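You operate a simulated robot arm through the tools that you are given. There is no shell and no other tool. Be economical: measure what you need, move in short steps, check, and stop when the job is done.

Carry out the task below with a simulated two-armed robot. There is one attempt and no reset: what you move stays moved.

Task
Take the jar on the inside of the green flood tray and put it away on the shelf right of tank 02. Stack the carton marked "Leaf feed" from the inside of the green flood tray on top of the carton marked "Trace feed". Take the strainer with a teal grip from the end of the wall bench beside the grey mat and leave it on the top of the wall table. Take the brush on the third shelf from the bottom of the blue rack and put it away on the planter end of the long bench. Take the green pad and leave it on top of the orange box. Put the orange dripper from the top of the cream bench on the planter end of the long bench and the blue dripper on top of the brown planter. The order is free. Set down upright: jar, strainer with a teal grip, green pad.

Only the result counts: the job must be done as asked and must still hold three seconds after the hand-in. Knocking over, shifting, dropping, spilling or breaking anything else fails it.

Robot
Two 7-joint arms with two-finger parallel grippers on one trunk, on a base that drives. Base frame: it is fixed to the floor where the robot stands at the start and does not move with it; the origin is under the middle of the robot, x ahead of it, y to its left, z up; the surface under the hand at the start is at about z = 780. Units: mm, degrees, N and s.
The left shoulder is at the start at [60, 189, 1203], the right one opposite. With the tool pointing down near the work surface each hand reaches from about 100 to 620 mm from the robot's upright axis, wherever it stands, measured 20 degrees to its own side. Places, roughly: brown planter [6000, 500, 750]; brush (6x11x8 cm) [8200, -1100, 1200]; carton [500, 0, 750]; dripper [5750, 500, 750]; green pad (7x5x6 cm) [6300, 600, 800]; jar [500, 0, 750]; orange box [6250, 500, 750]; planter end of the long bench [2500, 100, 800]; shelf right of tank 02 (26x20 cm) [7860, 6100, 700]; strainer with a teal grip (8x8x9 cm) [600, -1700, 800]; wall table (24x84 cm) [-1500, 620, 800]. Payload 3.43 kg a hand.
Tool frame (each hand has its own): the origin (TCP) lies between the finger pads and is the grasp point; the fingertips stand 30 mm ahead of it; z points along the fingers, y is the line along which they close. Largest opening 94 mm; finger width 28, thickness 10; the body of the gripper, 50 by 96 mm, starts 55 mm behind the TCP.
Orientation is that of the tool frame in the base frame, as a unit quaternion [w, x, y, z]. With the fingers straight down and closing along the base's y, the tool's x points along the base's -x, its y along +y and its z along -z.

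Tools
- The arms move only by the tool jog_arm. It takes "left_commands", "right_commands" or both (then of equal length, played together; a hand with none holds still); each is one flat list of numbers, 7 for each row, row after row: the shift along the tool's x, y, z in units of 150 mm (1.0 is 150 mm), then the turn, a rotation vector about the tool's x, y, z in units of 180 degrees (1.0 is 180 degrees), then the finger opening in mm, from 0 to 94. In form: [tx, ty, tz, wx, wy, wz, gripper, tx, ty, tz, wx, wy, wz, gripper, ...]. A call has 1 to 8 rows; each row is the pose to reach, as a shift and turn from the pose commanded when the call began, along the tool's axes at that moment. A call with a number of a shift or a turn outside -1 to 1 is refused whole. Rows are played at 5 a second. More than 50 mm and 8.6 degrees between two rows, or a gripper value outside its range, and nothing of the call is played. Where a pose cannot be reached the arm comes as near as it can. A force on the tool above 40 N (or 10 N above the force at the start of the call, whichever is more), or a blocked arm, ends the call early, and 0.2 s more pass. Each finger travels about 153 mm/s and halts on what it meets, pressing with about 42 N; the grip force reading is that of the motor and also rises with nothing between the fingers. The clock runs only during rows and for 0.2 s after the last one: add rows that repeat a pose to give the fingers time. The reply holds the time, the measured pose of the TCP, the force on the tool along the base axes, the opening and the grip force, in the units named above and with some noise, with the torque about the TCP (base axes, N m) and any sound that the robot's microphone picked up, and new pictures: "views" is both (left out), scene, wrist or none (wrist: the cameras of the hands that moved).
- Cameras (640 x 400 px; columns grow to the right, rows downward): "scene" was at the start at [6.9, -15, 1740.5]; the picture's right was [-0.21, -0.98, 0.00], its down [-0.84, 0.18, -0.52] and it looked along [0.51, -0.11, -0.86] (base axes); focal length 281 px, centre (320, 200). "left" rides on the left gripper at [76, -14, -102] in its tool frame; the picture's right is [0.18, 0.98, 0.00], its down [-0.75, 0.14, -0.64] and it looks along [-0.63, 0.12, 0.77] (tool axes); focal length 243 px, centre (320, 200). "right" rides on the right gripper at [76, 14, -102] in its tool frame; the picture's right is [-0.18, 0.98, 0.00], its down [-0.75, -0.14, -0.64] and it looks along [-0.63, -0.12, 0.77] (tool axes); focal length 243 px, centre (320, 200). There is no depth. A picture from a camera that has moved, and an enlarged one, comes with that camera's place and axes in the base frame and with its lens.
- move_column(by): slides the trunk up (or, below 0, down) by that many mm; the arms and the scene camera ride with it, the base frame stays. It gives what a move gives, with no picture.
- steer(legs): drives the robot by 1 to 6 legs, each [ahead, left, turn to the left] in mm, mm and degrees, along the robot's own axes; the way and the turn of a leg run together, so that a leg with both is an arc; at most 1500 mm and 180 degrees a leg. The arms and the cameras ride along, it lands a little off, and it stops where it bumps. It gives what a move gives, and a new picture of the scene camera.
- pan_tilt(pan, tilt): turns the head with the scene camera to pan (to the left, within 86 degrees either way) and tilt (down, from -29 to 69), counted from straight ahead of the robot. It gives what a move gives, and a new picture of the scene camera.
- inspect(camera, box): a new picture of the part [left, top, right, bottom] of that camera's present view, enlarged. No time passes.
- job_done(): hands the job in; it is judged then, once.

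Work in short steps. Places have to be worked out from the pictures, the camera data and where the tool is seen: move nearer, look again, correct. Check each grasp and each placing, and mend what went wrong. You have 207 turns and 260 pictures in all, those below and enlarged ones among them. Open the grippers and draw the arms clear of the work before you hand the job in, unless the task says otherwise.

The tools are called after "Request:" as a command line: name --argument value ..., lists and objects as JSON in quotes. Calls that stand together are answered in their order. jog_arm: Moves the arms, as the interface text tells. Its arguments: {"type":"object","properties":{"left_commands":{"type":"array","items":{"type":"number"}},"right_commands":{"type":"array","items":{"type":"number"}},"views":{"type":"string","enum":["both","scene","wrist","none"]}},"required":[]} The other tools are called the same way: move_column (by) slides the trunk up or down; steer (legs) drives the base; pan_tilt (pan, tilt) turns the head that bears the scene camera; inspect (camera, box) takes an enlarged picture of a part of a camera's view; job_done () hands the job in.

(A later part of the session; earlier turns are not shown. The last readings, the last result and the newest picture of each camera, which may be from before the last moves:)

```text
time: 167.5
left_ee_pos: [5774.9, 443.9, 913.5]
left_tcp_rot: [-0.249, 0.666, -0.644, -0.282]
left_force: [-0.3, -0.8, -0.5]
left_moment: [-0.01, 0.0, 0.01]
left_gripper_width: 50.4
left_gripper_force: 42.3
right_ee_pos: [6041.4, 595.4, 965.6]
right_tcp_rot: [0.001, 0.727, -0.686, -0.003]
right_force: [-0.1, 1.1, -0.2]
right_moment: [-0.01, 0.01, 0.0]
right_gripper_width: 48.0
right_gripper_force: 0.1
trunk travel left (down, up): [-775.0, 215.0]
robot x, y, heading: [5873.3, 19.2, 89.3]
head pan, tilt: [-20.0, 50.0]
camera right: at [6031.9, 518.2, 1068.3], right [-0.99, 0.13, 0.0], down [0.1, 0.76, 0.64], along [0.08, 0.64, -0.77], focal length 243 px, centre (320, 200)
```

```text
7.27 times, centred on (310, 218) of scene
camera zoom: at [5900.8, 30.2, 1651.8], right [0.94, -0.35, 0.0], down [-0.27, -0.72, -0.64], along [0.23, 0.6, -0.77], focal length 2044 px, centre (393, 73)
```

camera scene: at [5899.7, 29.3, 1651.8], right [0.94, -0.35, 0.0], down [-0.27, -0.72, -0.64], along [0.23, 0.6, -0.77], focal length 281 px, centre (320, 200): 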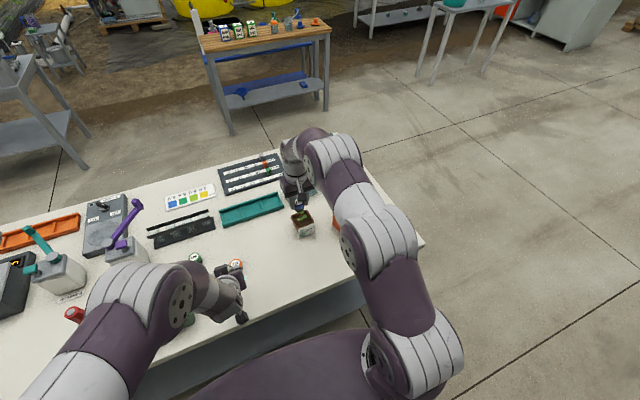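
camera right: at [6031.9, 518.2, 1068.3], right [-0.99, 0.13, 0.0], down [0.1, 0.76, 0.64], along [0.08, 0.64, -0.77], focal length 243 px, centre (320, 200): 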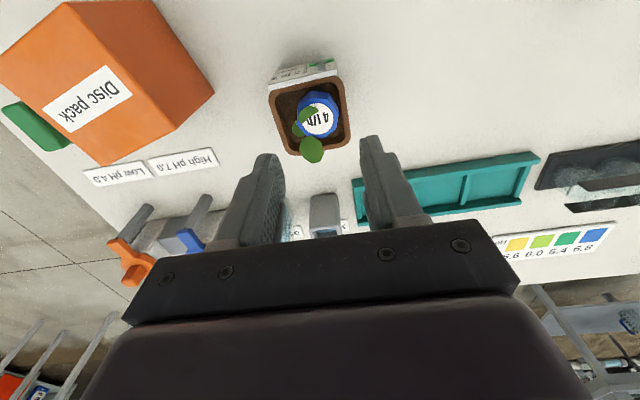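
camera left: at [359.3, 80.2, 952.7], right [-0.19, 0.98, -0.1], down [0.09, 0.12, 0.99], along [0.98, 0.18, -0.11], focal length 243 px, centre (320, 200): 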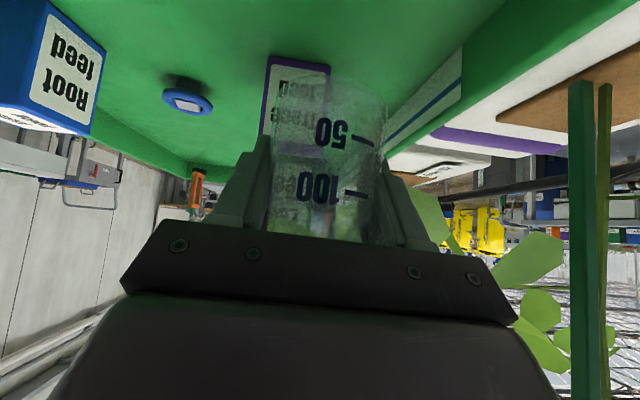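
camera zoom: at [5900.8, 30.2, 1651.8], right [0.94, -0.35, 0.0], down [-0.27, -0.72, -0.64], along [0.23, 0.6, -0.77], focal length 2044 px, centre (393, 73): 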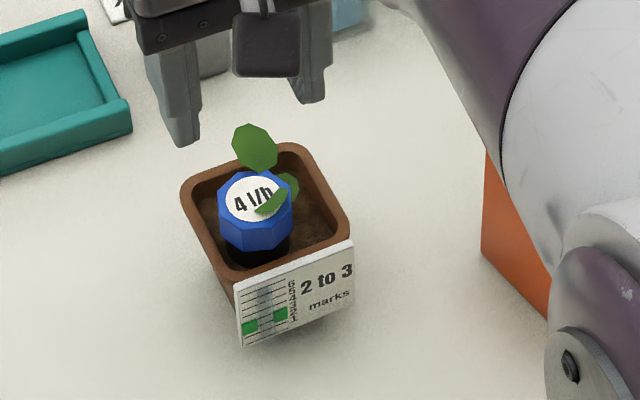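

The dripper stands in the planter. Next the green pad: I slide 250 mm to the right.

Request:
steer --legs '[[0, -250, 0.5]]'

Request:
pan_tilt --pan -5 --tilt 55

Request:
inspect --camera "right" --box '[0, 0, 640, 400]'

```text
time: 169.3
left_ee_pos: [6022.8, 442.2, 913.4]
left_tcp_rot: [-0.248, 0.669, -0.641, -0.283]
left_force: [-0.6, 0.2, -0.4]
left_moment: [-0.02, 0.01, 0.01]
left_gripper_width: 50.0
left_gripper_force: 42.2
right_ee_pos: [6288.1, 594.8, 965.2]
right_tcp_rot: [0.001, 0.73, -0.684, -0.002]
right_force: [-0.1, -0.5, -0.1]
right_moment: [0.0, -0.01, 0.01]
right_gripper_width: 48.2
right_gripper_force: 0.1
trunk travel left (down, up): [-775.0, 215.0]
robot x, y, heading: [6121.7, 17.4, 90.0]
head pan, tilt: [-20.0, 50.0]
camera scene: at [6151.1, 28.0, 1651.8], right [0.94, -0.34, 0.0], down [-0.26, -0.72, -0.64], along [0.22, 0.6, -0.77], focal length 281 px, centre (320, 200)
```

scene: 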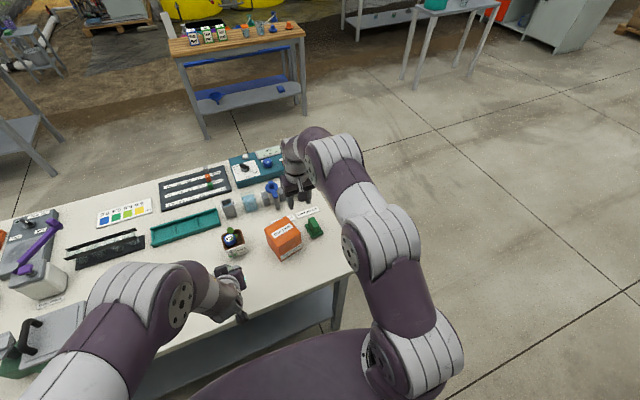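

```text
time: 170.1
left_ee_pos: [6022.8, 442.7, 912.9]
left_tcp_rot: [-0.248, 0.669, -0.641, -0.283]
left_force: [0.4, -0.1, -0.1]
left_moment: [0.03, 0.01, -0.04]
left_gripper_width: 50.3
left_gripper_force: 42.0
right_ee_pos: [6287.4, 593.5, 965.5]
right_tcp_rot: [0.001, 0.73, -0.684, -0.002]
right_force: [-0.8, 0.7, -0.6]
right_moment: [0.0, 0.0, -0.02]
right_gripper_width: 48.1
right_gripper_force: 0.0
trunk travel left (down, up): [-775.0, 215.0]
robot x, y, heading: [6126.9, 16.1, 89.8]
head pan, tilt: [-5.0, 55.0]
camera scene: at [6131.4, 27.6, 1645.3], right [1.0, -0.09, 0.0], down [-0.07, -0.82, -0.57], along [0.05, 0.57, -0.82], focal length 281 px, centre (320, 200)
```

scene: 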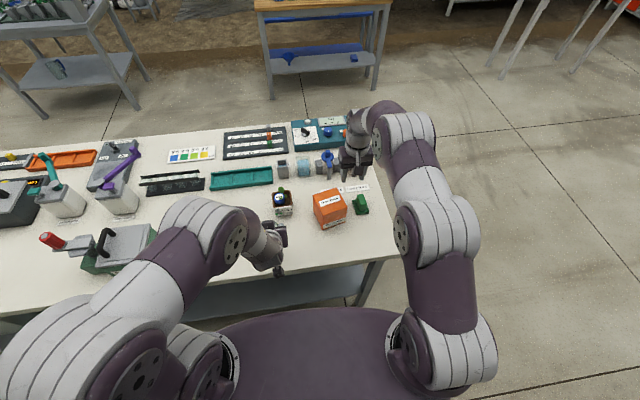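

```text
1.00 times, centred on (320, 200) of right (not enlarged: the box is as wide or as high as the picture)
camera zoom: at [6278.9, 517.4, 1068.2], right [-0.99, 0.12, 0.0], down [0.09, 0.76, 0.64], along [0.07, 0.64, -0.77], focal length 243 px, centre (320, 200)
```

zoom: 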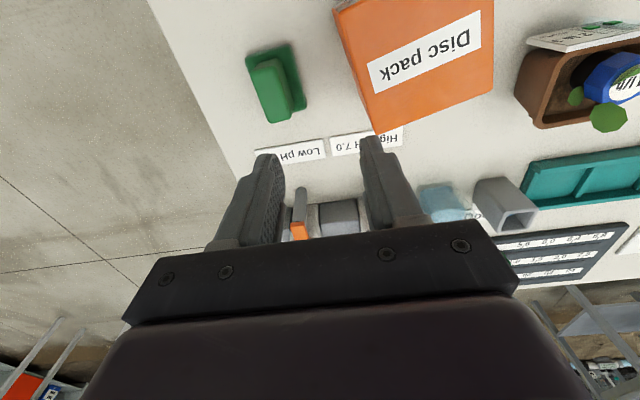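

Request:
inspect --camera "scene" --box '[300, 170, 390, 240]'

Request:
inspect --camera "right" --box '[220, 20, 360, 150]'

```text
5.71 times, centred on (345, 205) of scene
camera zoom: at [6131.4, 27.6, 1645.3], right [1.0, -0.09, 0.0], down [-0.07, -0.82, -0.57], along [0.05, 0.57, -0.82], focal length 1606 px, centre (177, 171)
```

zoom: 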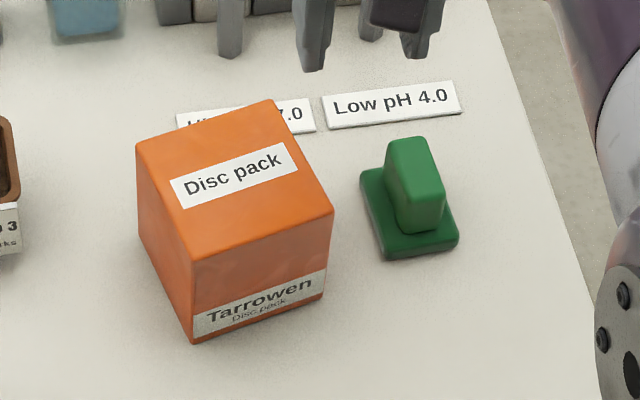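

```text
3.08 times, centred on (290, 85) of right
camera zoom: at [6278.9, 517.4, 1068.2], right [-0.99, 0.12, 0.0], down [0.09, 0.76, 0.64], along [0.07, 0.64, -0.77], focal length 746 px, centre (412, 554)
```

zoom: 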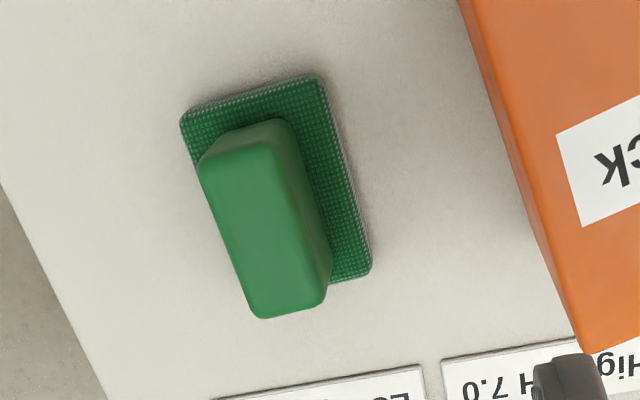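

Pad handle centre about (6330,582), top about 832, rotated a few degrees; box top about 869 centred near (6212,558). I move above the handle.

Request:
jog_arm --right_commands '[0.046, -0.14, 0, 0, 0, -0.022, 60, 0.092, -0.279, 0.1, 0, 0, -0.022, 60, 0.092, -0.279, 0.27, 0, 0, -0.022, 60, 0.092, -0.279, 0.43, 0, 0, -0.022, 60, 0.092, -0.279, 0.43, 0, 0, -0.022, 60]' --views "wrist"

```text
time: 171.3
left_ee_pos: [6023.4, 440.9, 914.1]
left_tcp_rot: [-0.247, 0.669, -0.641, -0.283]
left_force: [-0.3, -0.6, -0.4]
left_moment: [-0.01, 0.02, 0.02]
left_gripper_width: 50.2
left_gripper_force: 41.9
right_ee_pos: [6329.2, 583.3, 899.2]
right_tcp_rot: [0.001, 0.753, -0.658, -0.003]
right_force: [-0.3, 0.5, 0.0]
right_moment: [-0.03, -0.01, 0.01]
right_gripper_width: 60.1
right_gripper_force: 0.1
trunk travel left (down, up): [-775.0, 215.0]
robot x, y, heading: [6125.6, 17.2, 89.6]
head pan, tilt: [-5.0, 55.0]
camera right: at [6326.6, 506.1, 1002.4], right [-1.0, 0.05, 0.0], down [0.04, 0.76, 0.64], along [0.03, 0.64, -0.77], focal length 243 px, centre (320, 200)
```

right: 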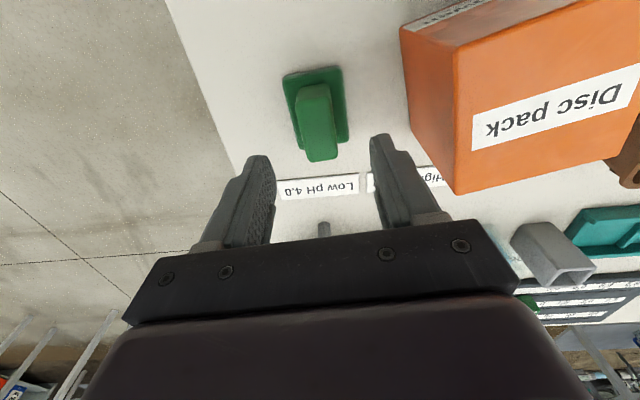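

Request:
jog_arm --right_commands '[0.029, -0.017, 0.17, 0, 0, 0, 60, 0.029, -0.017, 0.34, 0, 0, 0, 60, 0.029, -0.017, 0.48, 0, 0, 0, 60, 0.029, -0.017, 0.48, 0, 0, 0, 20, 0.029, -0.017, 0.48, 0, 0, 0, 0, 0.029, -0.017, 0.48, 0, 0, 0, 0, 0.029, -0.017, 0.48, 0, 0, 0, 0]' --views "wrist"

```text
time: 172.9
left_ee_pos: [6023.6, 441.8, 913.9]
left_tcp_rot: [-0.248, 0.669, -0.641, -0.283]
left_force: [-0.6, -0.9, 0.0]
left_moment: [0.0, 0.01, -0.01]
left_gripper_width: 50.3
left_gripper_force: 41.6
right_ee_pos: [6332.0, 580.0, 828.0]
right_tcp_rot: [0.002, 0.753, -0.658, -0.002]
right_force: [0.0, 0.3, -0.4]
right_moment: [0.0, -0.03, -0.03]
right_gripper_width: 29.5
right_gripper_force: 42.2
trunk travel left (down, up): [-775.0, 215.0]
robot x, y, heading: [6126.1, 16.3, 89.9]
head pan, tilt: [-5.0, 55.0]
camera right: at [6329.0, 501.8, 931.2], right [-1.0, 0.05, 0.0], down [0.04, 0.76, 0.64], along [0.03, 0.64, -0.77], focal length 243 px, centre (320, 200)
```

right: 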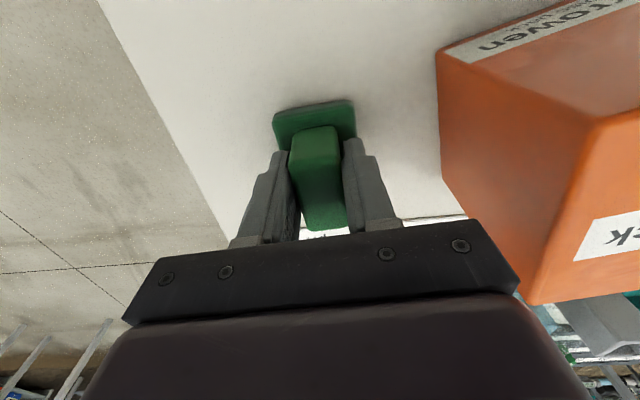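

Gripped at 29.5 mm. I lift it above the box.

Request:
jog_arm --right_commands '[0, 0, -0.03, 0, 0, 0, 0, 0, 0, -0.12, 0, 0, 0, 0, 0, 0, -0.4, 0, 0, 0, 0, 0, 0, -0.7, 0, 0, 0, 0, 0, 0, -0.98, 0, 0, 0, 0, 0, 0, -0.98, 0, 0, 0, 0]' --views "both"

```text
time: 174.3
left_ee_pos: [6023.9, 442.2, 914.9]
left_tcp_rot: [-0.247, 0.669, -0.641, -0.283]
left_force: [0.0, 0.5, -1.5]
left_moment: [-0.01, 0.0, 0.01]
left_gripper_width: 50.0
left_gripper_force: 42.4
right_ee_pos: [6333.1, 580.0, 974.1]
right_tcp_rot: [0.001, 0.753, -0.658, -0.003]
right_force: [-0.5, -0.4, -0.9]
right_moment: [-0.03, 0.02, 0.01]
right_gripper_width: 29.2
right_gripper_force: 41.9
trunk travel left (down, up): [-775.0, 215.0]
robot x, y, heading: [6123.0, 17.9, 89.7]
head pan, tilt: [-5.0, 55.0]
camera scene: at [6131.4, 28.3, 1645.3], right [1.0, -0.09, 0.0], down [-0.07, -0.82, -0.57], along [0.05, 0.57, -0.82], focal length 281 px, centre (320, 200)
camera right: at [6330.1, 502.8, 1077.0], right [-1.0, 0.05, 0.0], down [0.04, 0.76, 0.64], along [0.03, 0.64, -0.77], focal length 243 px, centre (320, 200)
```

scene: 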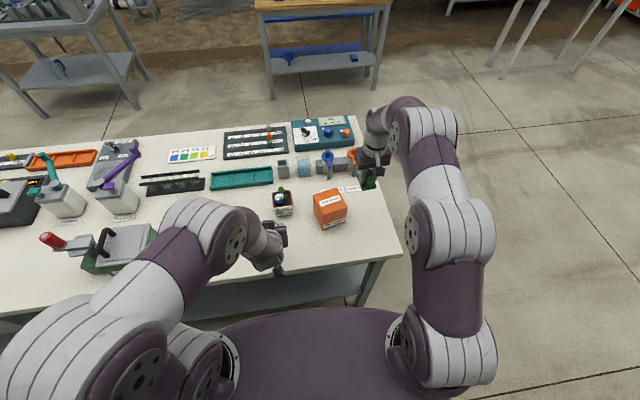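
right: 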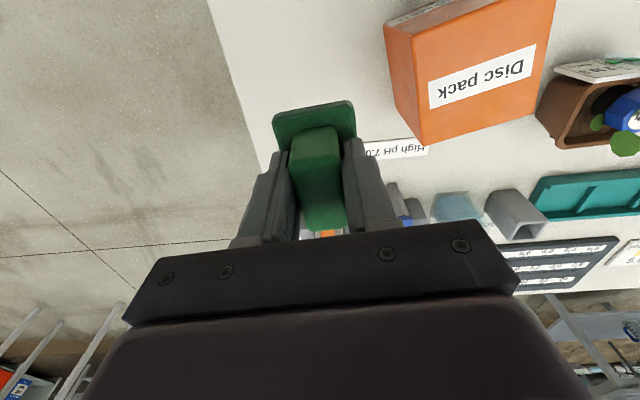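

Request:
jog_arm --right_commands '[0, 0.22, 0, 0, 0, 0, 0, 0, 0.44, 0, 0, 0, 0, 0, 0, 0.66, 0, 0, 0, 0, 0, 0, 0.86, 0, 0, 0, 0, 0, 0, 0.86, 0.15, 0, 0, 0, 0, 0, 0.86, 0.15, 0, 0, 0, 0]' --views "wrist"

Request:
inspect --camera "scene" --box '[290, 160, 380, 240]'

```text
time: 175.7
left_ee_pos: [6022.6, 441.8, 915.5]
left_tcp_rot: [-0.249, 0.668, -0.641, -0.284]
left_force: [0.2, -0.3, -0.1]
left_moment: [-0.01, 0.01, -0.02]
left_gripper_width: 49.8
left_gripper_force: 42.4
right_ee_pos: [6204.8, 561.0, 953.7]
right_tcp_rot: [0.0, 0.753, -0.658, -0.002]
right_force: [0.1, -0.1, -0.5]
right_moment: [-0.02, -0.02, -0.01]
right_gripper_width: 29.5
right_gripper_force: 41.9
trunk travel left (down, up): [-775.0, 215.0]
robot x, y, heading: [6124.8, 18.8, 90.1]
head pan, tilt: [-5.0, 55.0]
camera right: at [6202.8, 483.9, 1056.8], right [-1.0, 0.05, 0.0], down [0.04, 0.76, 0.64], along [0.03, 0.64, -0.77], focal length 243 px, centre (320, 200)
```

right: 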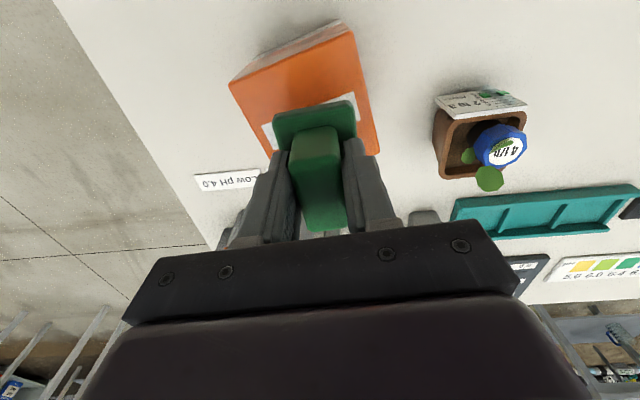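

```text
5.00 times, centred on (335, 200) of scene
camera zoom: at [6130.8, 27.0, 1645.3], right [1.0, -0.09, 0.0], down [-0.07, -0.82, -0.57], along [0.05, 0.57, -0.82], focal length 1405 px, centre (245, 200)
```

zoom: 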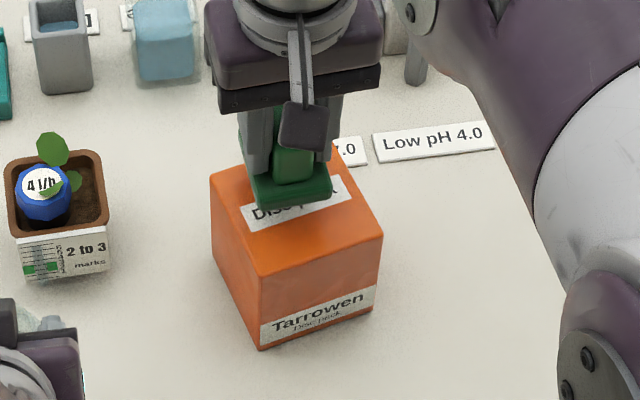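

The pad should go about 7 mm right and 8 mm toward me to be centred; I correct and lower slowly.

Request:
jog_arm --right_commands '[0.055, -0.045, 0, 0, 0, 0, 0, 0.055, -0.045, 0.06, 0, 0, 0, 0, 0.055, -0.045, 0.12, 0, 0, 0, 0, 0.055, -0.045, 0.14, 0, 0, 0, 0, 0.055, -0.045, 0.16, 0, 0, 0, 0, 0.055, -0.045, 0.18, 0, 0, 0, 0]' --views "none"

```text
time: 177.1
left_ee_pos: [6022.8, 440.8, 914.9]
left_tcp_rot: [-0.248, 0.668, -0.641, -0.284]
left_force: [0.3, 0.6, -0.1]
left_moment: [-0.03, -0.01, -0.02]
left_gripper_width: 50.2
left_gripper_force: 42.1
right_ee_pos: [6212.8, 555.6, 927.2]
right_tcp_rot: [0.0, 0.753, -0.658, -0.004]
right_force: [1.4, -0.9, 10.0]
right_moment: [-0.3, -0.18, 0.04]
right_gripper_width: 29.7
right_gripper_force: 41.9
trunk travel left (down, up): [-775.0, 215.0]
robot x, y, heading: [6124.5, 17.3, 89.9]
head pan, tilt: [-5.0, 55.0]
```

Contact with 10 N. I release and rise.

Request:
jog_arm --right_commands '[0, 0, 0, 0, 0, 0, 36, 0, 0, 0, 0, 0, 0, 55, 0, 0, -0.1, 0, 0, 0, 60, 0, 0, -0.4, 0, 0, 0, 60, 0, 0, -0.7, 0, 0, 0, 60, 0, 0, -0.7, 0, 0, 0, 60]' --views "wrist"

Request:
inspect --camera "scene" --box '[290, 160, 380, 240]'

```text
time: 178.5
left_ee_pos: [6022.7, 443.1, 912.8]
left_tcp_rot: [-0.248, 0.669, -0.641, -0.283]
left_force: [0.1, 0.2, -0.2]
left_moment: [-0.02, 0.01, 0.02]
left_gripper_width: 50.3
left_gripper_force: 41.6
right_ee_pos: [6214.7, 554.9, 1032.4]
right_tcp_rot: [0.001, 0.753, -0.658, -0.002]
right_force: [0.4, -0.4, 0.8]
right_moment: [-0.04, -0.01, 0.02]
right_gripper_width: 60.2
right_gripper_force: 0.1
trunk travel left (down, up): [-775.0, 215.0]
robot x, y, heading: [6125.5, 18.9, 89.6]
head pan, tilt: [-5.0, 55.0]
camera right: at [6211.7, 477.2, 1135.0], right [-1.0, 0.05, 0.0], down [0.04, 0.76, 0.64], along [0.03, 0.64, -0.77], focal length 243 px, centre (320, 200)
```

right: 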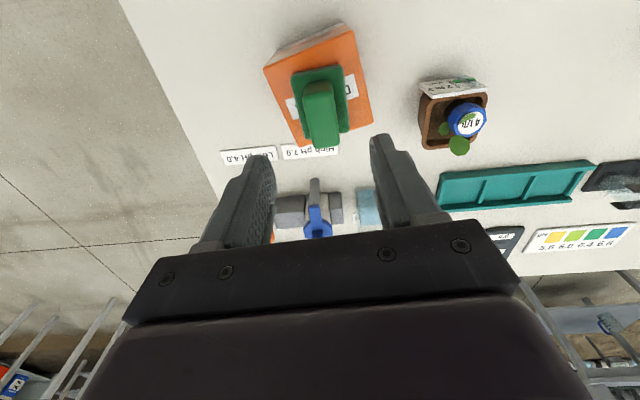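

```text
5.00 times, centred on (335, 200) of scene
camera zoom: at [6131.2, 28.3, 1645.3], right [1.0, -0.09, 0.0], down [-0.07, -0.82, -0.57], along [0.05, 0.57, -0.82], focal length 1405 px, centre (245, 200)
```

zoom: 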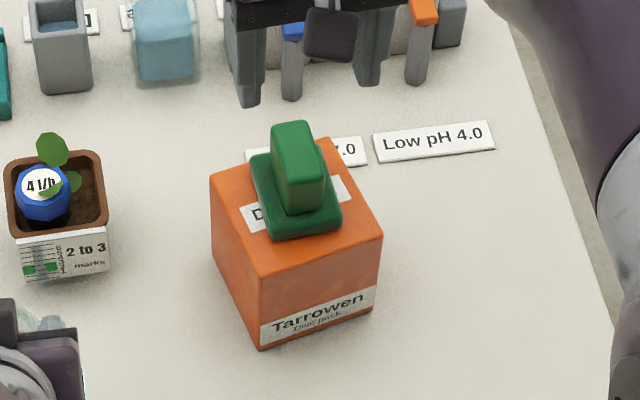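

The pad stands on the box. Now the jar: I retract the right hand, back off, slide right past the bench end and drive north, looking as I go.

Request:
jog_arm --right_commands '[0.33, 0, 0, 0, 0, 0, 60, 0.66, 0, 0, 0, 0, 0, 60, 1, 0, 0, 0, 0, 0, 60, 1, 0, 0, 0, 0, 0, 60]' --views "none"

Request:
steer --legs '[[-350, 0, 0], [0, -1425, 0], [1000, 0, 0]]'

Request:
pan_tilt --pan 0 --tilt 15

```text
refused: row 3 steps farther than a row can; nothing moved
```

```text
time: 192.1
left_ee_pos: [7427.9, 1066.9, 913.9]
left_tcp_rot: [-0.249, 0.668, -0.641, -0.283]
left_force: [0.7, 0.4, -0.7]
left_moment: [0.02, 0.01, -0.01]
left_gripper_width: 50.2
left_gripper_force: 41.9
right_ee_pos: [7618.9, 1179.5, 1032.0]
right_tcp_rot: [0.002, 0.753, -0.658, -0.002]
right_force: [-1.0, -0.3, 0.0]
right_moment: [-0.01, 0.0, 0.02]
right_gripper_width: 59.9
right_gripper_force: 0.1
trunk travel left (down, up): [-775.0, 215.0]
robot x, y, heading: [7526.5, 642.1, 89.8]
head pan, tilt: [-5.0, 55.0]
camera scene: at [7535.0, 653.0, 1645.3], right [1.0, -0.09, 0.0], down [-0.08, -0.82, -0.57], along [0.05, 0.57, -0.82], focal length 281 px, centre (320, 200)
```

scene: 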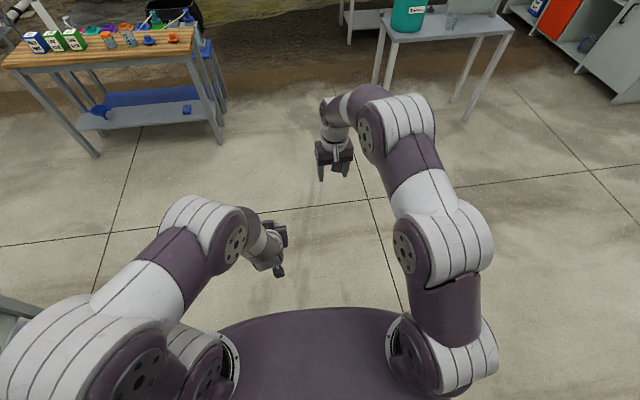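

```text
time: 193.1
left_ee_pos: [7426.8, 1067.8, 913.9]
left_tcp_rot: [-0.248, 0.668, -0.642, -0.283]
left_force: [0.3, -0.7, -0.4]
left_moment: [-0.01, 0.02, 0.0]
left_gripper_width: 50.1
left_gripper_force: 41.8
right_ee_pos: [7619.7, 1181.3, 1031.9]
right_tcp_rot: [0.001, 0.753, -0.658, -0.002]
right_force: [0.1, 0.3, 0.3]
right_moment: [0.0, 0.02, 0.0]
right_gripper_width: 60.0
right_gripper_force: 0.2
trunk travel left (down, up): [-775.0, 215.0]
robot x, y, heading: [7526.3, 644.3, 89.5]
head pan, tilt: [0.0, 15.0]
camera scene: at [7528.8, 674.8, 1705.5], right [1.0, -0.01, 0.0], down [0.0, -0.26, -0.97], along [0.0, 0.97, -0.26], focal length 281 px, centre (320, 200)
```

scene: 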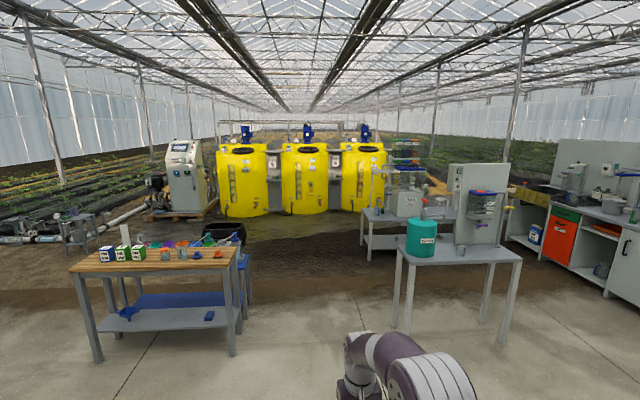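

Request:
inspect --camera "scene" --box '[240, 110, 410, 230]'

Request:
jog_arm --right_commands '[0.3, 0, 0, 0, 0, 0, 60, 0.6, 0, 0, 0, 0, 0, 60, 0.9, 0, 0, 0, 0, 0, 60, 0.9, 0, 0, 0, 0, 0, 60]' --views "none"

```text
3.33 times, centred on (325, 170) of scene
camera zoom: at [7528.8, 674.8, 1705.5], right [1.0, -0.01, 0.0], down [0.0, -0.26, -0.97], along [0.0, 0.97, -0.26], focal length 937 px, centre (303, 300)
```

zoom: 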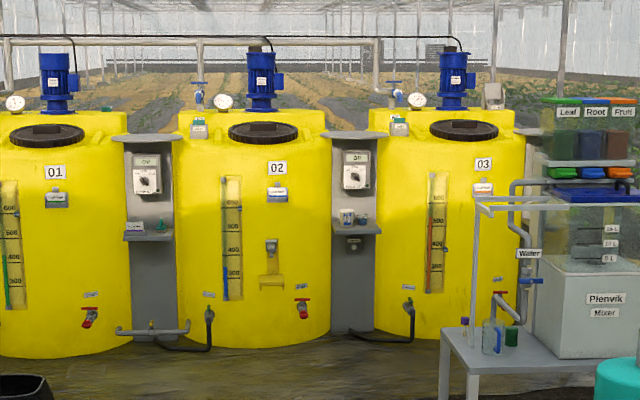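

```text
time: 194.1
left_ee_pos: [7427.9, 1068.1, 913.8]
left_tcp_rot: [-0.248, 0.669, -0.642, -0.282]
left_force: [0.5, -0.7, -0.2]
left_moment: [-0.03, 0.01, 0.0]
left_gripper_width: 49.9
left_gripper_force: 42.2
right_ee_pos: [7637.9, 1046.5, 1030.6]
right_tcp_rot: [0.002, 0.753, -0.659, -0.003]
right_force: [-0.6, 0.1, -0.2]
right_moment: [0.01, 0.02, 0.01]
right_gripper_width: 59.8
right_gripper_force: 0.2
trunk travel left (down, up): [-775.0, 215.0]
robot x, y, heading: [7525.0, 643.3, 89.9]
head pan, tilt: [0.0, 15.0]
```

The shelf is the small ledge on the grey panel between tanks 02 and 03. The aisle at x≈7540 is clear, so I drive north.

Request:
steer --legs '[[1500, 0, 0], [1500, 0, 0], [1200, 0, 0]]'

Request:
pan_tilt --pan 0 --tilt 30

```text
time: 214.2
left_ee_pos: [7422.8, 5241.2, 914.2]
left_tcp_rot: [-0.245, 0.673, -0.636, -0.286]
left_force: [-0.7, -0.3, -0.5]
left_moment: [-0.01, -0.01, -0.01]
left_gripper_width: 49.8
left_gripper_force: 42.1
right_ee_pos: [7632.5, 5222.7, 1030.7]
right_tcp_rot: [0.001, 0.758, -0.652, -0.003]
right_force: [-0.3, 0.5, -0.9]
right_moment: [0.0, 0.04, -0.01]
right_gripper_width: 60.0
right_gripper_force: 0.0
trunk travel left (down, up): [-775.0, 215.0]
robot x, y, heading: [7530.9, 4818.9, 90.8]
head pan, tilt: [0.0, 15.0]
camera scene: at [7530.9, 4850.2, 1705.6], right [1.0, 0.01, 0.0], down [0.0, -0.26, -0.97], along [-0.01, 0.97, -0.26], focal length 281 px, centre (320, 200)
```

scene: 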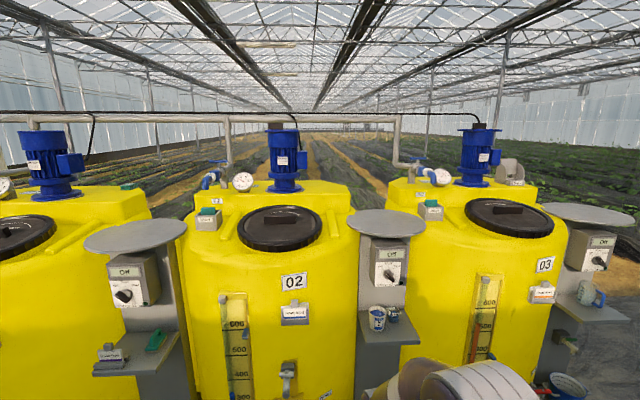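

```text
time: 214.9
left_ee_pos: [7422.4, 5242.5, 914.2]
left_tcp_rot: [-0.246, 0.673, -0.637, -0.284]
left_force: [0.4, 0.7, -0.4]
left_moment: [0.0, 0.02, 0.02]
left_gripper_width: 49.9
left_gripper_force: 41.6
right_ee_pos: [7632.9, 5222.9, 1029.4]
right_tcp_rot: [0.001, 0.758, -0.652, -0.002]
right_force: [-0.5, -0.5, -0.7]
right_moment: [-0.02, -0.02, 0.01]
right_gripper_width: 59.7
right_gripper_force: 0.0
trunk travel left (down, up): [-775.0, 215.0]
robot x, y, heading: [7536.1, 4819.1, 90.7]
head pan, tilt: [0.0, 30.0]
camera scene: at [7530.9, 4847.3, 1681.4], right [1.0, 0.01, 0.0], down [0.01, -0.5, -0.87], along [-0.01, 0.87, -0.5], focal length 281 px, centre (320, 200)
```

scene: 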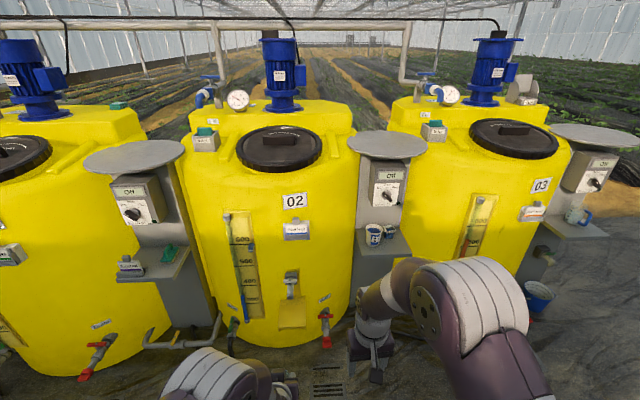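

Request:
inspect --camera "scene" --box '[330, 120, 450, 280]'

```text
2.50 times, centred on (390, 200) of scene
camera zoom: at [7530.9, 4847.3, 1681.4], right [1.0, 0.01, 0.0], down [0.01, -0.5, -0.87], along [-0.01, 0.87, -0.5], focal length 702 px, centre (145, 200)
```

zoom: 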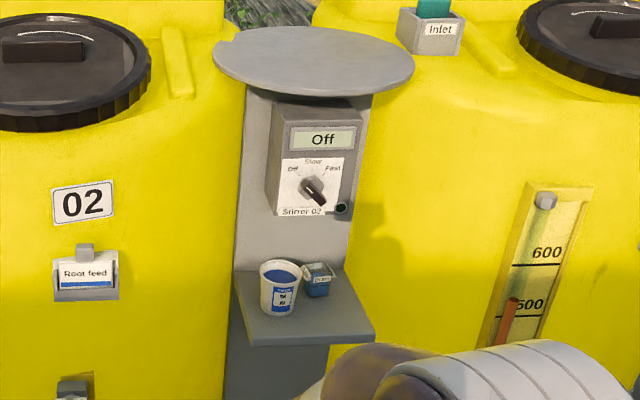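

Free spot on the shelf is its front right, about (7935,6025). I tuck the right hand in, then approach with the left hand still back and high.

Request:
jog_arm --right_commands '[0.3, 0, 0, 0, 0, 0, 60, 0.6, 0, 0, 0, 0, 0, 60, 0.6, 0, 0, 0, 0, 0, 60]' --views "none"

Request:
steer --legs '[[0, -415, -0.7], [560, 0, 0]]'

Request:
pan_tilt --pan 5 --tilt 50

```text
time: 215.7
left_ee_pos: [7422.3, 5242.4, 914.4]
left_tcp_rot: [-0.246, 0.673, -0.637, -0.284]
left_force: [0.2, -0.7, 0.3]
left_moment: [0.03, 0.05, 0.01]
left_gripper_width: 50.1
left_gripper_force: 41.7
right_ee_pos: [7646.1, 5132.6, 1029.4]
right_tcp_rot: [0.001, 0.758, -0.652, -0.002]
right_force: [1.1, -0.2, -0.6]
right_moment: [-0.02, 0.02, -0.02]
right_gripper_width: 59.6
right_gripper_force: 0.0
trunk travel left (down, up): [-775.0, 215.0]
robot x, y, heading: [7531.1, 4814.2, 90.6]
head pan, tilt: [0.0, 30.0]
```

```text
time: 221.1
left_ee_pos: [7827.8, 5808.8, 914.0]
left_tcp_rot: [-0.245, 0.674, -0.636, -0.286]
left_force: [-0.1, -0.7, -0.8]
left_moment: [-0.01, 0.0, 0.01]
left_gripper_width: 49.9
left_gripper_force: 41.9
right_ee_pos: [8049.8, 5701.2, 1030.1]
right_tcp_rot: [0.001, 0.758, -0.652, -0.001]
right_force: [-1.2, -0.6, -0.4]
right_moment: [-0.01, 0.0, -0.05]
right_gripper_width: 59.9
right_gripper_force: 0.2
trunk travel left (down, up): [-775.0, 215.0]
robot x, y, heading: [7933.9, 5385.0, 90.7]
head pan, tilt: [0.0, 30.0]
camera scene: at [7936.0, 5415.3, 1681.4], right [1.0, 0.01, 0.0], down [0.01, -0.5, -0.87], along [-0.01, 0.87, -0.5], focal length 281 px, centre (320, 200)
```

scene: 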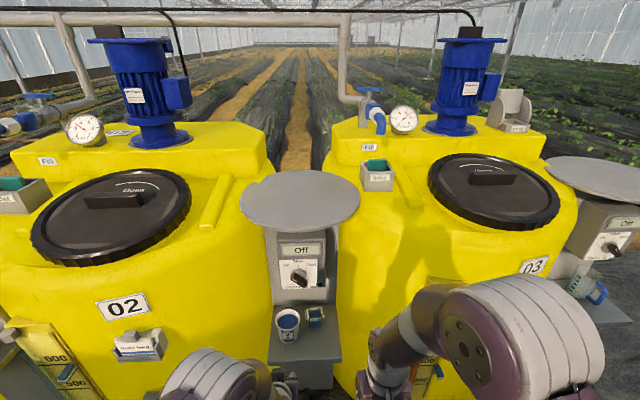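

```text
time: 221.9
left_ee_pos: [7827.3, 5808.6, 913.5]
left_tcp_rot: [-0.246, 0.673, -0.636, -0.285]
left_force: [-0.3, 0.2, -0.3]
left_moment: [0.01, -0.01, 0.0]
left_gripper_width: 49.7
left_gripper_force: 41.8
right_ee_pos: [8049.6, 5702.1, 1030.7]
right_tcp_rot: [0.001, 0.758, -0.652, -0.002]
right_force: [0.0, 0.1, 0.1]
right_moment: [0.03, -0.02, -0.01]
right_gripper_width: 60.1
right_gripper_force: 0.0
trunk travel left (down, up): [-775.0, 215.0]
robot x, y, heading: [7938.3, 5383.4, 90.5]
head pan, tilt: [5.0, 50.0]
camera scene: at [7929.5, 5401.4, 1651.9], right [1.0, 0.1, 0.0], down [0.08, -0.76, -0.64], along [-0.06, 0.64, -0.77], focal length 281 px, centre (320, 200)
```

scene: 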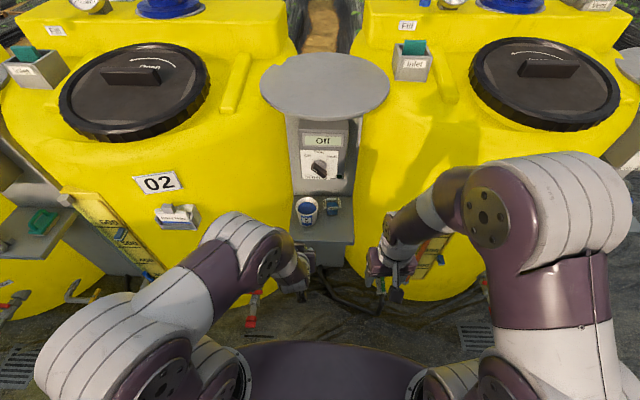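

Request:
inspect --camera "scene" --box '[270, 160, 380, 260]'

Request:
inspect --camera "left" --box '[0, 0, 640, 400]'

```text
4.00 times, centred on (325, 210) of scene
camera zoom: at [7929.5, 5401.4, 1651.9], right [1.0, 0.1, 0.0], down [0.08, -0.76, -0.64], along [-0.06, 0.64, -0.77], focal length 1124 px, centre (300, 160)
```

zoom: 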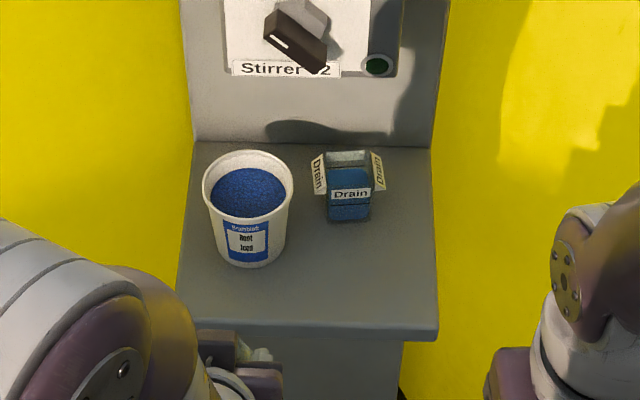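

```text
1.00 times, centred on (320, 200) of left (not enlarged: the box is as wide or as high as the picture)
camera zoom: at [7852.3, 5685.1, 935.1], right [-0.97, -0.2, -0.1], down [-0.12, 0.09, 0.99], along [-0.19, 0.98, -0.11], focal length 243 px, centre (320, 200)
```

zoom: 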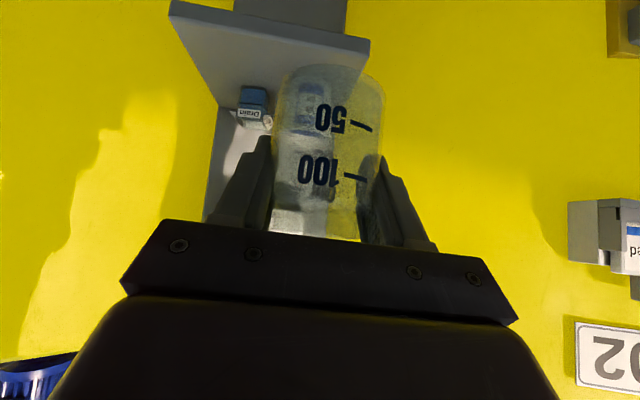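

Refined: shelf front edge y≈5985, cup at left, block at back middle; I'll put the jar at about (7945,6035). First shift the left hand 115 mm right, then drive 110 mm closer.

Request:
jog_arm --left_commands '[0.007, -0.25, -0.018, 0, 0, 0, 0, 0.014, -0.5, -0.036, 0, 0, 0, 0, 0.022, -0.763, -0.054, 0, 0, 0, 0, 0.022, -0.763, -0.054, 0, 0, 0, 0]' --views "none"

Request:
steer --legs '[[110, 0, 0]]'

Request:
inspect --camera "left" --box '[0, 0, 640, 400]'

```text
time: 222.9
left_ee_pos: [7943.6, 5809.5, 914.5]
left_tcp_rot: [-0.246, 0.673, -0.637, -0.285]
left_force: [0.3, -0.5, -0.9]
left_moment: [-0.01, -0.02, 0.03]
left_gripper_width: 49.9
left_gripper_force: 42.2
right_ee_pos: [8049.5, 5702.8, 1029.9]
right_tcp_rot: [0.0, 0.759, -0.652, -0.002]
right_force: [-0.5, 0.0, 0.4]
right_moment: [0.02, -0.04, -0.04]
right_gripper_width: 60.0
right_gripper_force: 0.0
trunk travel left (down, up): [-775.0, 215.0]
robot x, y, heading: [7934.7, 5386.0, 90.8]
head pan, tilt: [5.0, 50.0]
```

```text
time: 224.1
left_ee_pos: [7942.4, 5920.6, 913.7]
left_tcp_rot: [-0.246, 0.674, -0.636, -0.286]
left_force: [-0.6, 0.6, -0.9]
left_moment: [0.01, 0.01, -0.01]
left_gripper_width: 49.8
left_gripper_force: 41.7
right_ee_pos: [8049.3, 5812.0, 1030.5]
right_tcp_rot: [0.001, 0.759, -0.651, -0.002]
right_force: [-0.2, 0.1, 0.2]
right_moment: [0.01, -0.04, 0.01]
right_gripper_width: 60.0
right_gripper_force: 0.1
trunk travel left (down, up): [-775.0, 215.0]
robot x, y, heading: [7932.4, 5498.3, 90.9]
head pan, tilt: [5.0, 50.0]
camera scene: at [7928.0, 5512.1, 1651.9], right [0.99, 0.1, 0.0], down [0.08, -0.76, -0.64], along [-0.06, 0.64, -0.77], focal length 281 px, centre (320, 200)
```

scene: 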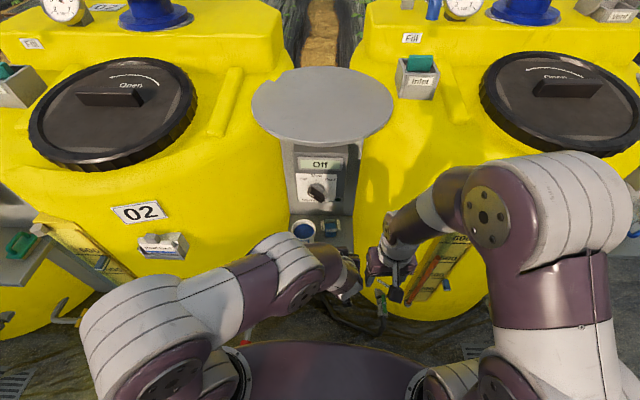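

```text
1.00 times, centred on (320, 200) of left (not enlarged: the box is as wide or as high as the picture)
camera zoom: at [7966.6, 5795.7, 934.8], right [-0.97, -0.2, -0.1], down [-0.12, 0.08, 0.99], along [-0.19, 0.98, -0.11], focal length 243 px, centre (320, 200)
```

zoom: 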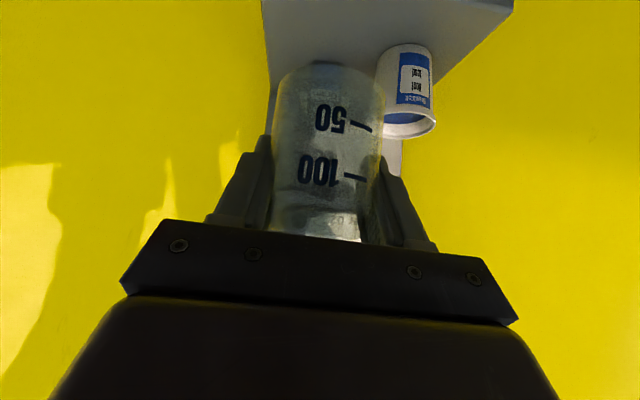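

Request:
jog_arm --left_commands '[-0.04, -0.017, 0.22, 0, 0, 0, 0, -0.086, -0.034, 0.45, 0, 0, 0, 0, -0.13, -0.05, 0.68, 0, 0, 0, 0, -0.172, -0.068, 0.909, 0, 0, 0, 0, -0.172, -0.068, 0.909, 0, 0, 0, 0]' --views "both"

```text
time: 225.3
left_ee_pos: [7942.4, 6031.4, 831.9]
left_tcp_rot: [-0.245, 0.674, -0.636, -0.285]
left_force: [0.5, -0.8, -0.7]
left_moment: [-0.04, -0.03, -0.01]
left_gripper_width: 49.8
left_gripper_force: 42.1
right_ee_pos: [8048.4, 5812.2, 1030.6]
right_tcp_rot: [0.0, 0.758, -0.652, -0.002]
right_force: [0.2, 0.4, 1.2]
right_moment: [0.02, -0.01, 0.01]
right_gripper_width: 59.9
right_gripper_force: 0.0
trunk travel left (down, up): [-775.0, 215.0]
robot x, y, heading: [7932.4, 5496.7, 90.9]
head pan, tilt: [5.0, 50.0]
camera scene: at [7927.9, 5511.6, 1651.8], right [0.99, 0.1, 0.0], down [0.08, -0.76, -0.64], along [-0.06, 0.64, -0.77], focal length 281 px, centre (320, 200)
camera left: at [7966.8, 5907.5, 852.3], right [-0.97, -0.2, -0.1], down [-0.12, 0.08, 0.99], along [-0.19, 0.98, -0.11], focal length 243 px, centre (320, 200)
```

scene: 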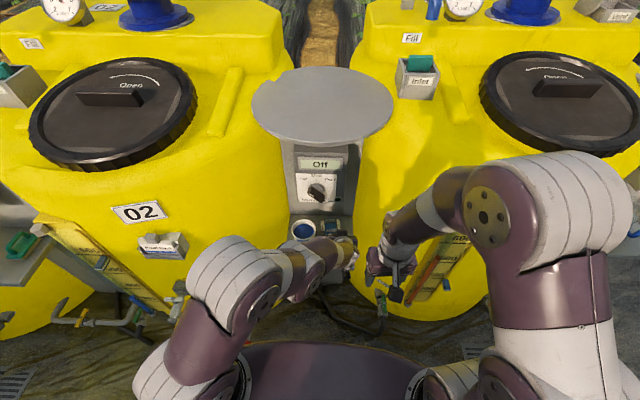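
left: 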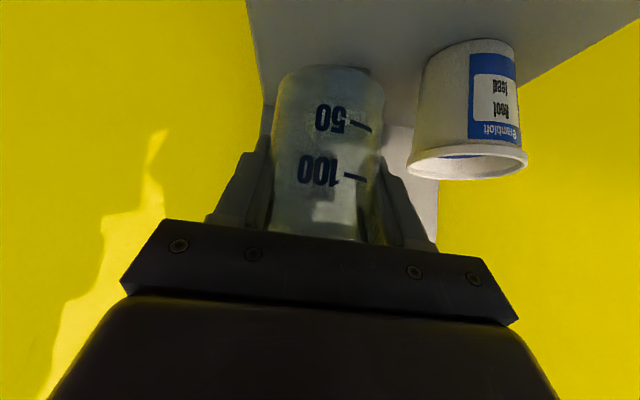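

Request:
jog_arm --left_commands '[0.1, -0.004, 0.103, 0, 0, 0, 0, 0.2, -0.008, 0.206, 0, 0, 0, 0, 0.3, -0.013, 0.31, 0, 0, 0, 0, 0.3, -0.013, 0.31, 0, 0, 0, 0]' --views "wrist"

```text
time: 226.3
left_ee_pos: [7943.2, 6032.7, 767.6]
left_tcp_rot: [-0.246, 0.673, -0.636, -0.286]
left_force: [0.2, -0.2, -0.6]
left_moment: [0.02, 0.02, 0.0]
left_gripper_width: 50.0
left_gripper_force: 42.2
right_ee_pos: [8049.2, 5813.4, 1031.0]
right_tcp_rot: [0.001, 0.758, -0.652, -0.003]
right_force: [-1.2, -0.1, 0.2]
right_moment: [-0.06, 0.04, 0.05]
right_gripper_width: 60.3
right_gripper_force: 0.1
trunk travel left (down, up): [-775.0, 215.0]
robot x, y, heading: [7935.6, 5497.2, 90.8]
head pan, tilt: [5.0, 50.0]
camera left: at [7967.2, 5908.6, 788.5], right [-0.97, -0.2, -0.1], down [-0.12, 0.08, 0.99], along [-0.19, 0.98, -0.11], focal length 243 px, centre (320, 200)
```

left: 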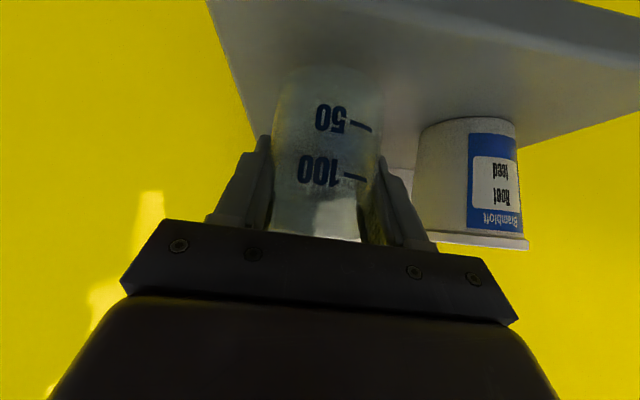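

Request:
jog_arm --left_commands '[0.02, -0.001, 0.0205, 0, 0, 0, 0, 0.04, -0.002, 0.041, 0, 0, 0, 0, 0.055, -0.003, 0.056, 0, 0, 0, 0, 0.07, -0.003, 0.071, 0, 0, 0, 0, 0.07, -0.003, 0.071, 0, 0, 0, 0]' --views "none"

Request:
jog_arm --left_commands '[0.01, 0, 0.01, 0, 0, 0, 0, 0.02, -0.001, 0.0205, 0, 0, 0, 0, 0.03, -0.001, 0.031, 0, 0, 0, 0, 0.04, -0.002, 0.041, 0, 0, 0, 0]' --views "wrist"

```text
time: 227.5
left_ee_pos: [7942.8, 6033.6, 754.2]
left_tcp_rot: [-0.245, 0.674, -0.636, -0.286]
left_force: [-0.7, 0.2, -0.1]
left_moment: [-0.01, -0.02, 0.01]
left_gripper_width: 50.0
left_gripper_force: 42.2
right_ee_pos: [8048.0, 5812.6, 1030.2]
right_tcp_rot: [0.001, 0.759, -0.651, -0.003]
right_force: [0.2, -0.7, 0.7]
right_moment: [-0.01, 0.02, -0.01]
right_gripper_width: 60.1
right_gripper_force: 0.0
trunk travel left (down, up): [-775.0, 215.0]
robot x, y, heading: [7935.2, 5495.2, 90.9]
head pan, tilt: [5.0, 50.0]
```

```text
time: 228.5
left_ee_pos: [7941.2, 6034.7, 745.9]
left_tcp_rot: [-0.246, 0.674, -0.635, -0.285]
left_force: [-0.6, -1.1, 3.5]
left_moment: [-0.11, -0.08, 0.0]
left_gripper_width: 49.9
left_gripper_force: 41.7
right_ee_pos: [8048.4, 5811.4, 1030.5]
right_tcp_rot: [0.001, 0.759, -0.651, -0.002]
right_force: [-0.1, 0.8, -0.3]
right_moment: [-0.01, 0.01, -0.03]
right_gripper_width: 60.2
right_gripper_force: 0.1
trunk travel left (down, up): [-775.0, 215.0]
robot x, y, heading: [7937.4, 5497.9, 90.9]
head pan, tilt: [5.0, 50.0]
camera left: at [7965.4, 5909.4, 766.9], right [-0.97, -0.2, -0.1], down [-0.12, 0.08, 0.99], along [-0.19, 0.98, -0.11], focal length 243 px, centre (320, 200)
```

left: 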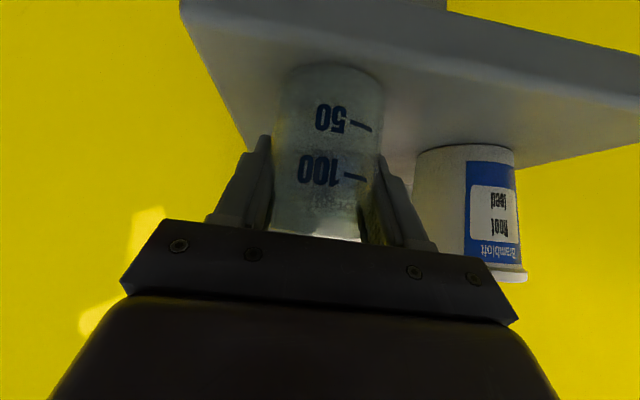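

Contact is starting. I lower 2 mm more, open moderately, and back straight out along the tool axis.

Request:
jog_arm --left_commands '[0.008, 0, 0.008, 0, 0, 0, 0, 0.008, 0, 0.008, 0, 0, 0, 0]' --views "none"

Request:
jog_arm --left_commands '[0, 0, 0, 0, 0, 0, 56, 0, 0, 0, 0, 0, 0, 66, 0, 0, 0, 0, 0, 0, 66, 0, 0, -0.15, 0, 0, 0, 66, 0, 0, -0.45, 0, 0, 0, 66, 0, 0, -0.75, 0, 0, 0, 66, 0, 0, -0.95, 0, 0, 0, 66]' --views "wrist"

```text
time: 229.1
left_ee_pos: [7939.7, 6033.9, 746.5]
left_tcp_rot: [-0.247, 0.673, -0.635, -0.286]
left_force: [-3.0, -0.8, 14.0]
left_moment: [-0.26, -0.21, -0.05]
left_gripper_width: 49.8
left_gripper_force: 41.7
right_ee_pos: [8048.2, 5811.7, 1030.9]
right_tcp_rot: [0.001, 0.759, -0.652, -0.002]
right_force: [0.0, -0.8, -0.3]
right_moment: [0.01, 0.03, 0.02]
right_gripper_width: 60.2
right_gripper_force: 0.1
trunk travel left (down, up): [-775.0, 215.0]
robot x, y, heading: [7933.4, 5496.8, 90.7]
head pan, tilt: [5.0, 50.0]
```

```text
time: 230.7
left_ee_pos: [7951.6, 5935.3, 845.7]
left_tcp_rot: [-0.245, 0.674, -0.635, -0.286]
left_force: [-0.3, -0.2, 0.4]
left_moment: [0.02, -0.03, -0.04]
left_gripper_width: 65.9
left_gripper_force: 0.1
right_ee_pos: [8047.2, 5812.6, 1029.6]
right_tcp_rot: [0.0, 0.759, -0.651, -0.002]
right_force: [-0.2, -0.5, -0.4]
right_moment: [0.02, -0.02, 0.01]
right_gripper_width: 60.0
right_gripper_force: 0.1
trunk travel left (down, up): [-775.0, 215.0]
robot x, y, heading: [7934.9, 5497.3, 91.0]
head pan, tilt: [5.0, 50.0]
camera left: at [7976.7, 5811.1, 866.4], right [-0.97, -0.2, -0.1], down [-0.12, 0.08, 0.99], along [-0.19, 0.98, -0.11], focal length 243 px, centre (320, 200)
```

left: 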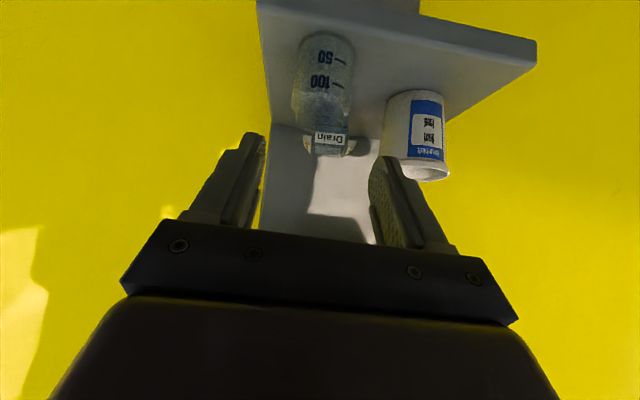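

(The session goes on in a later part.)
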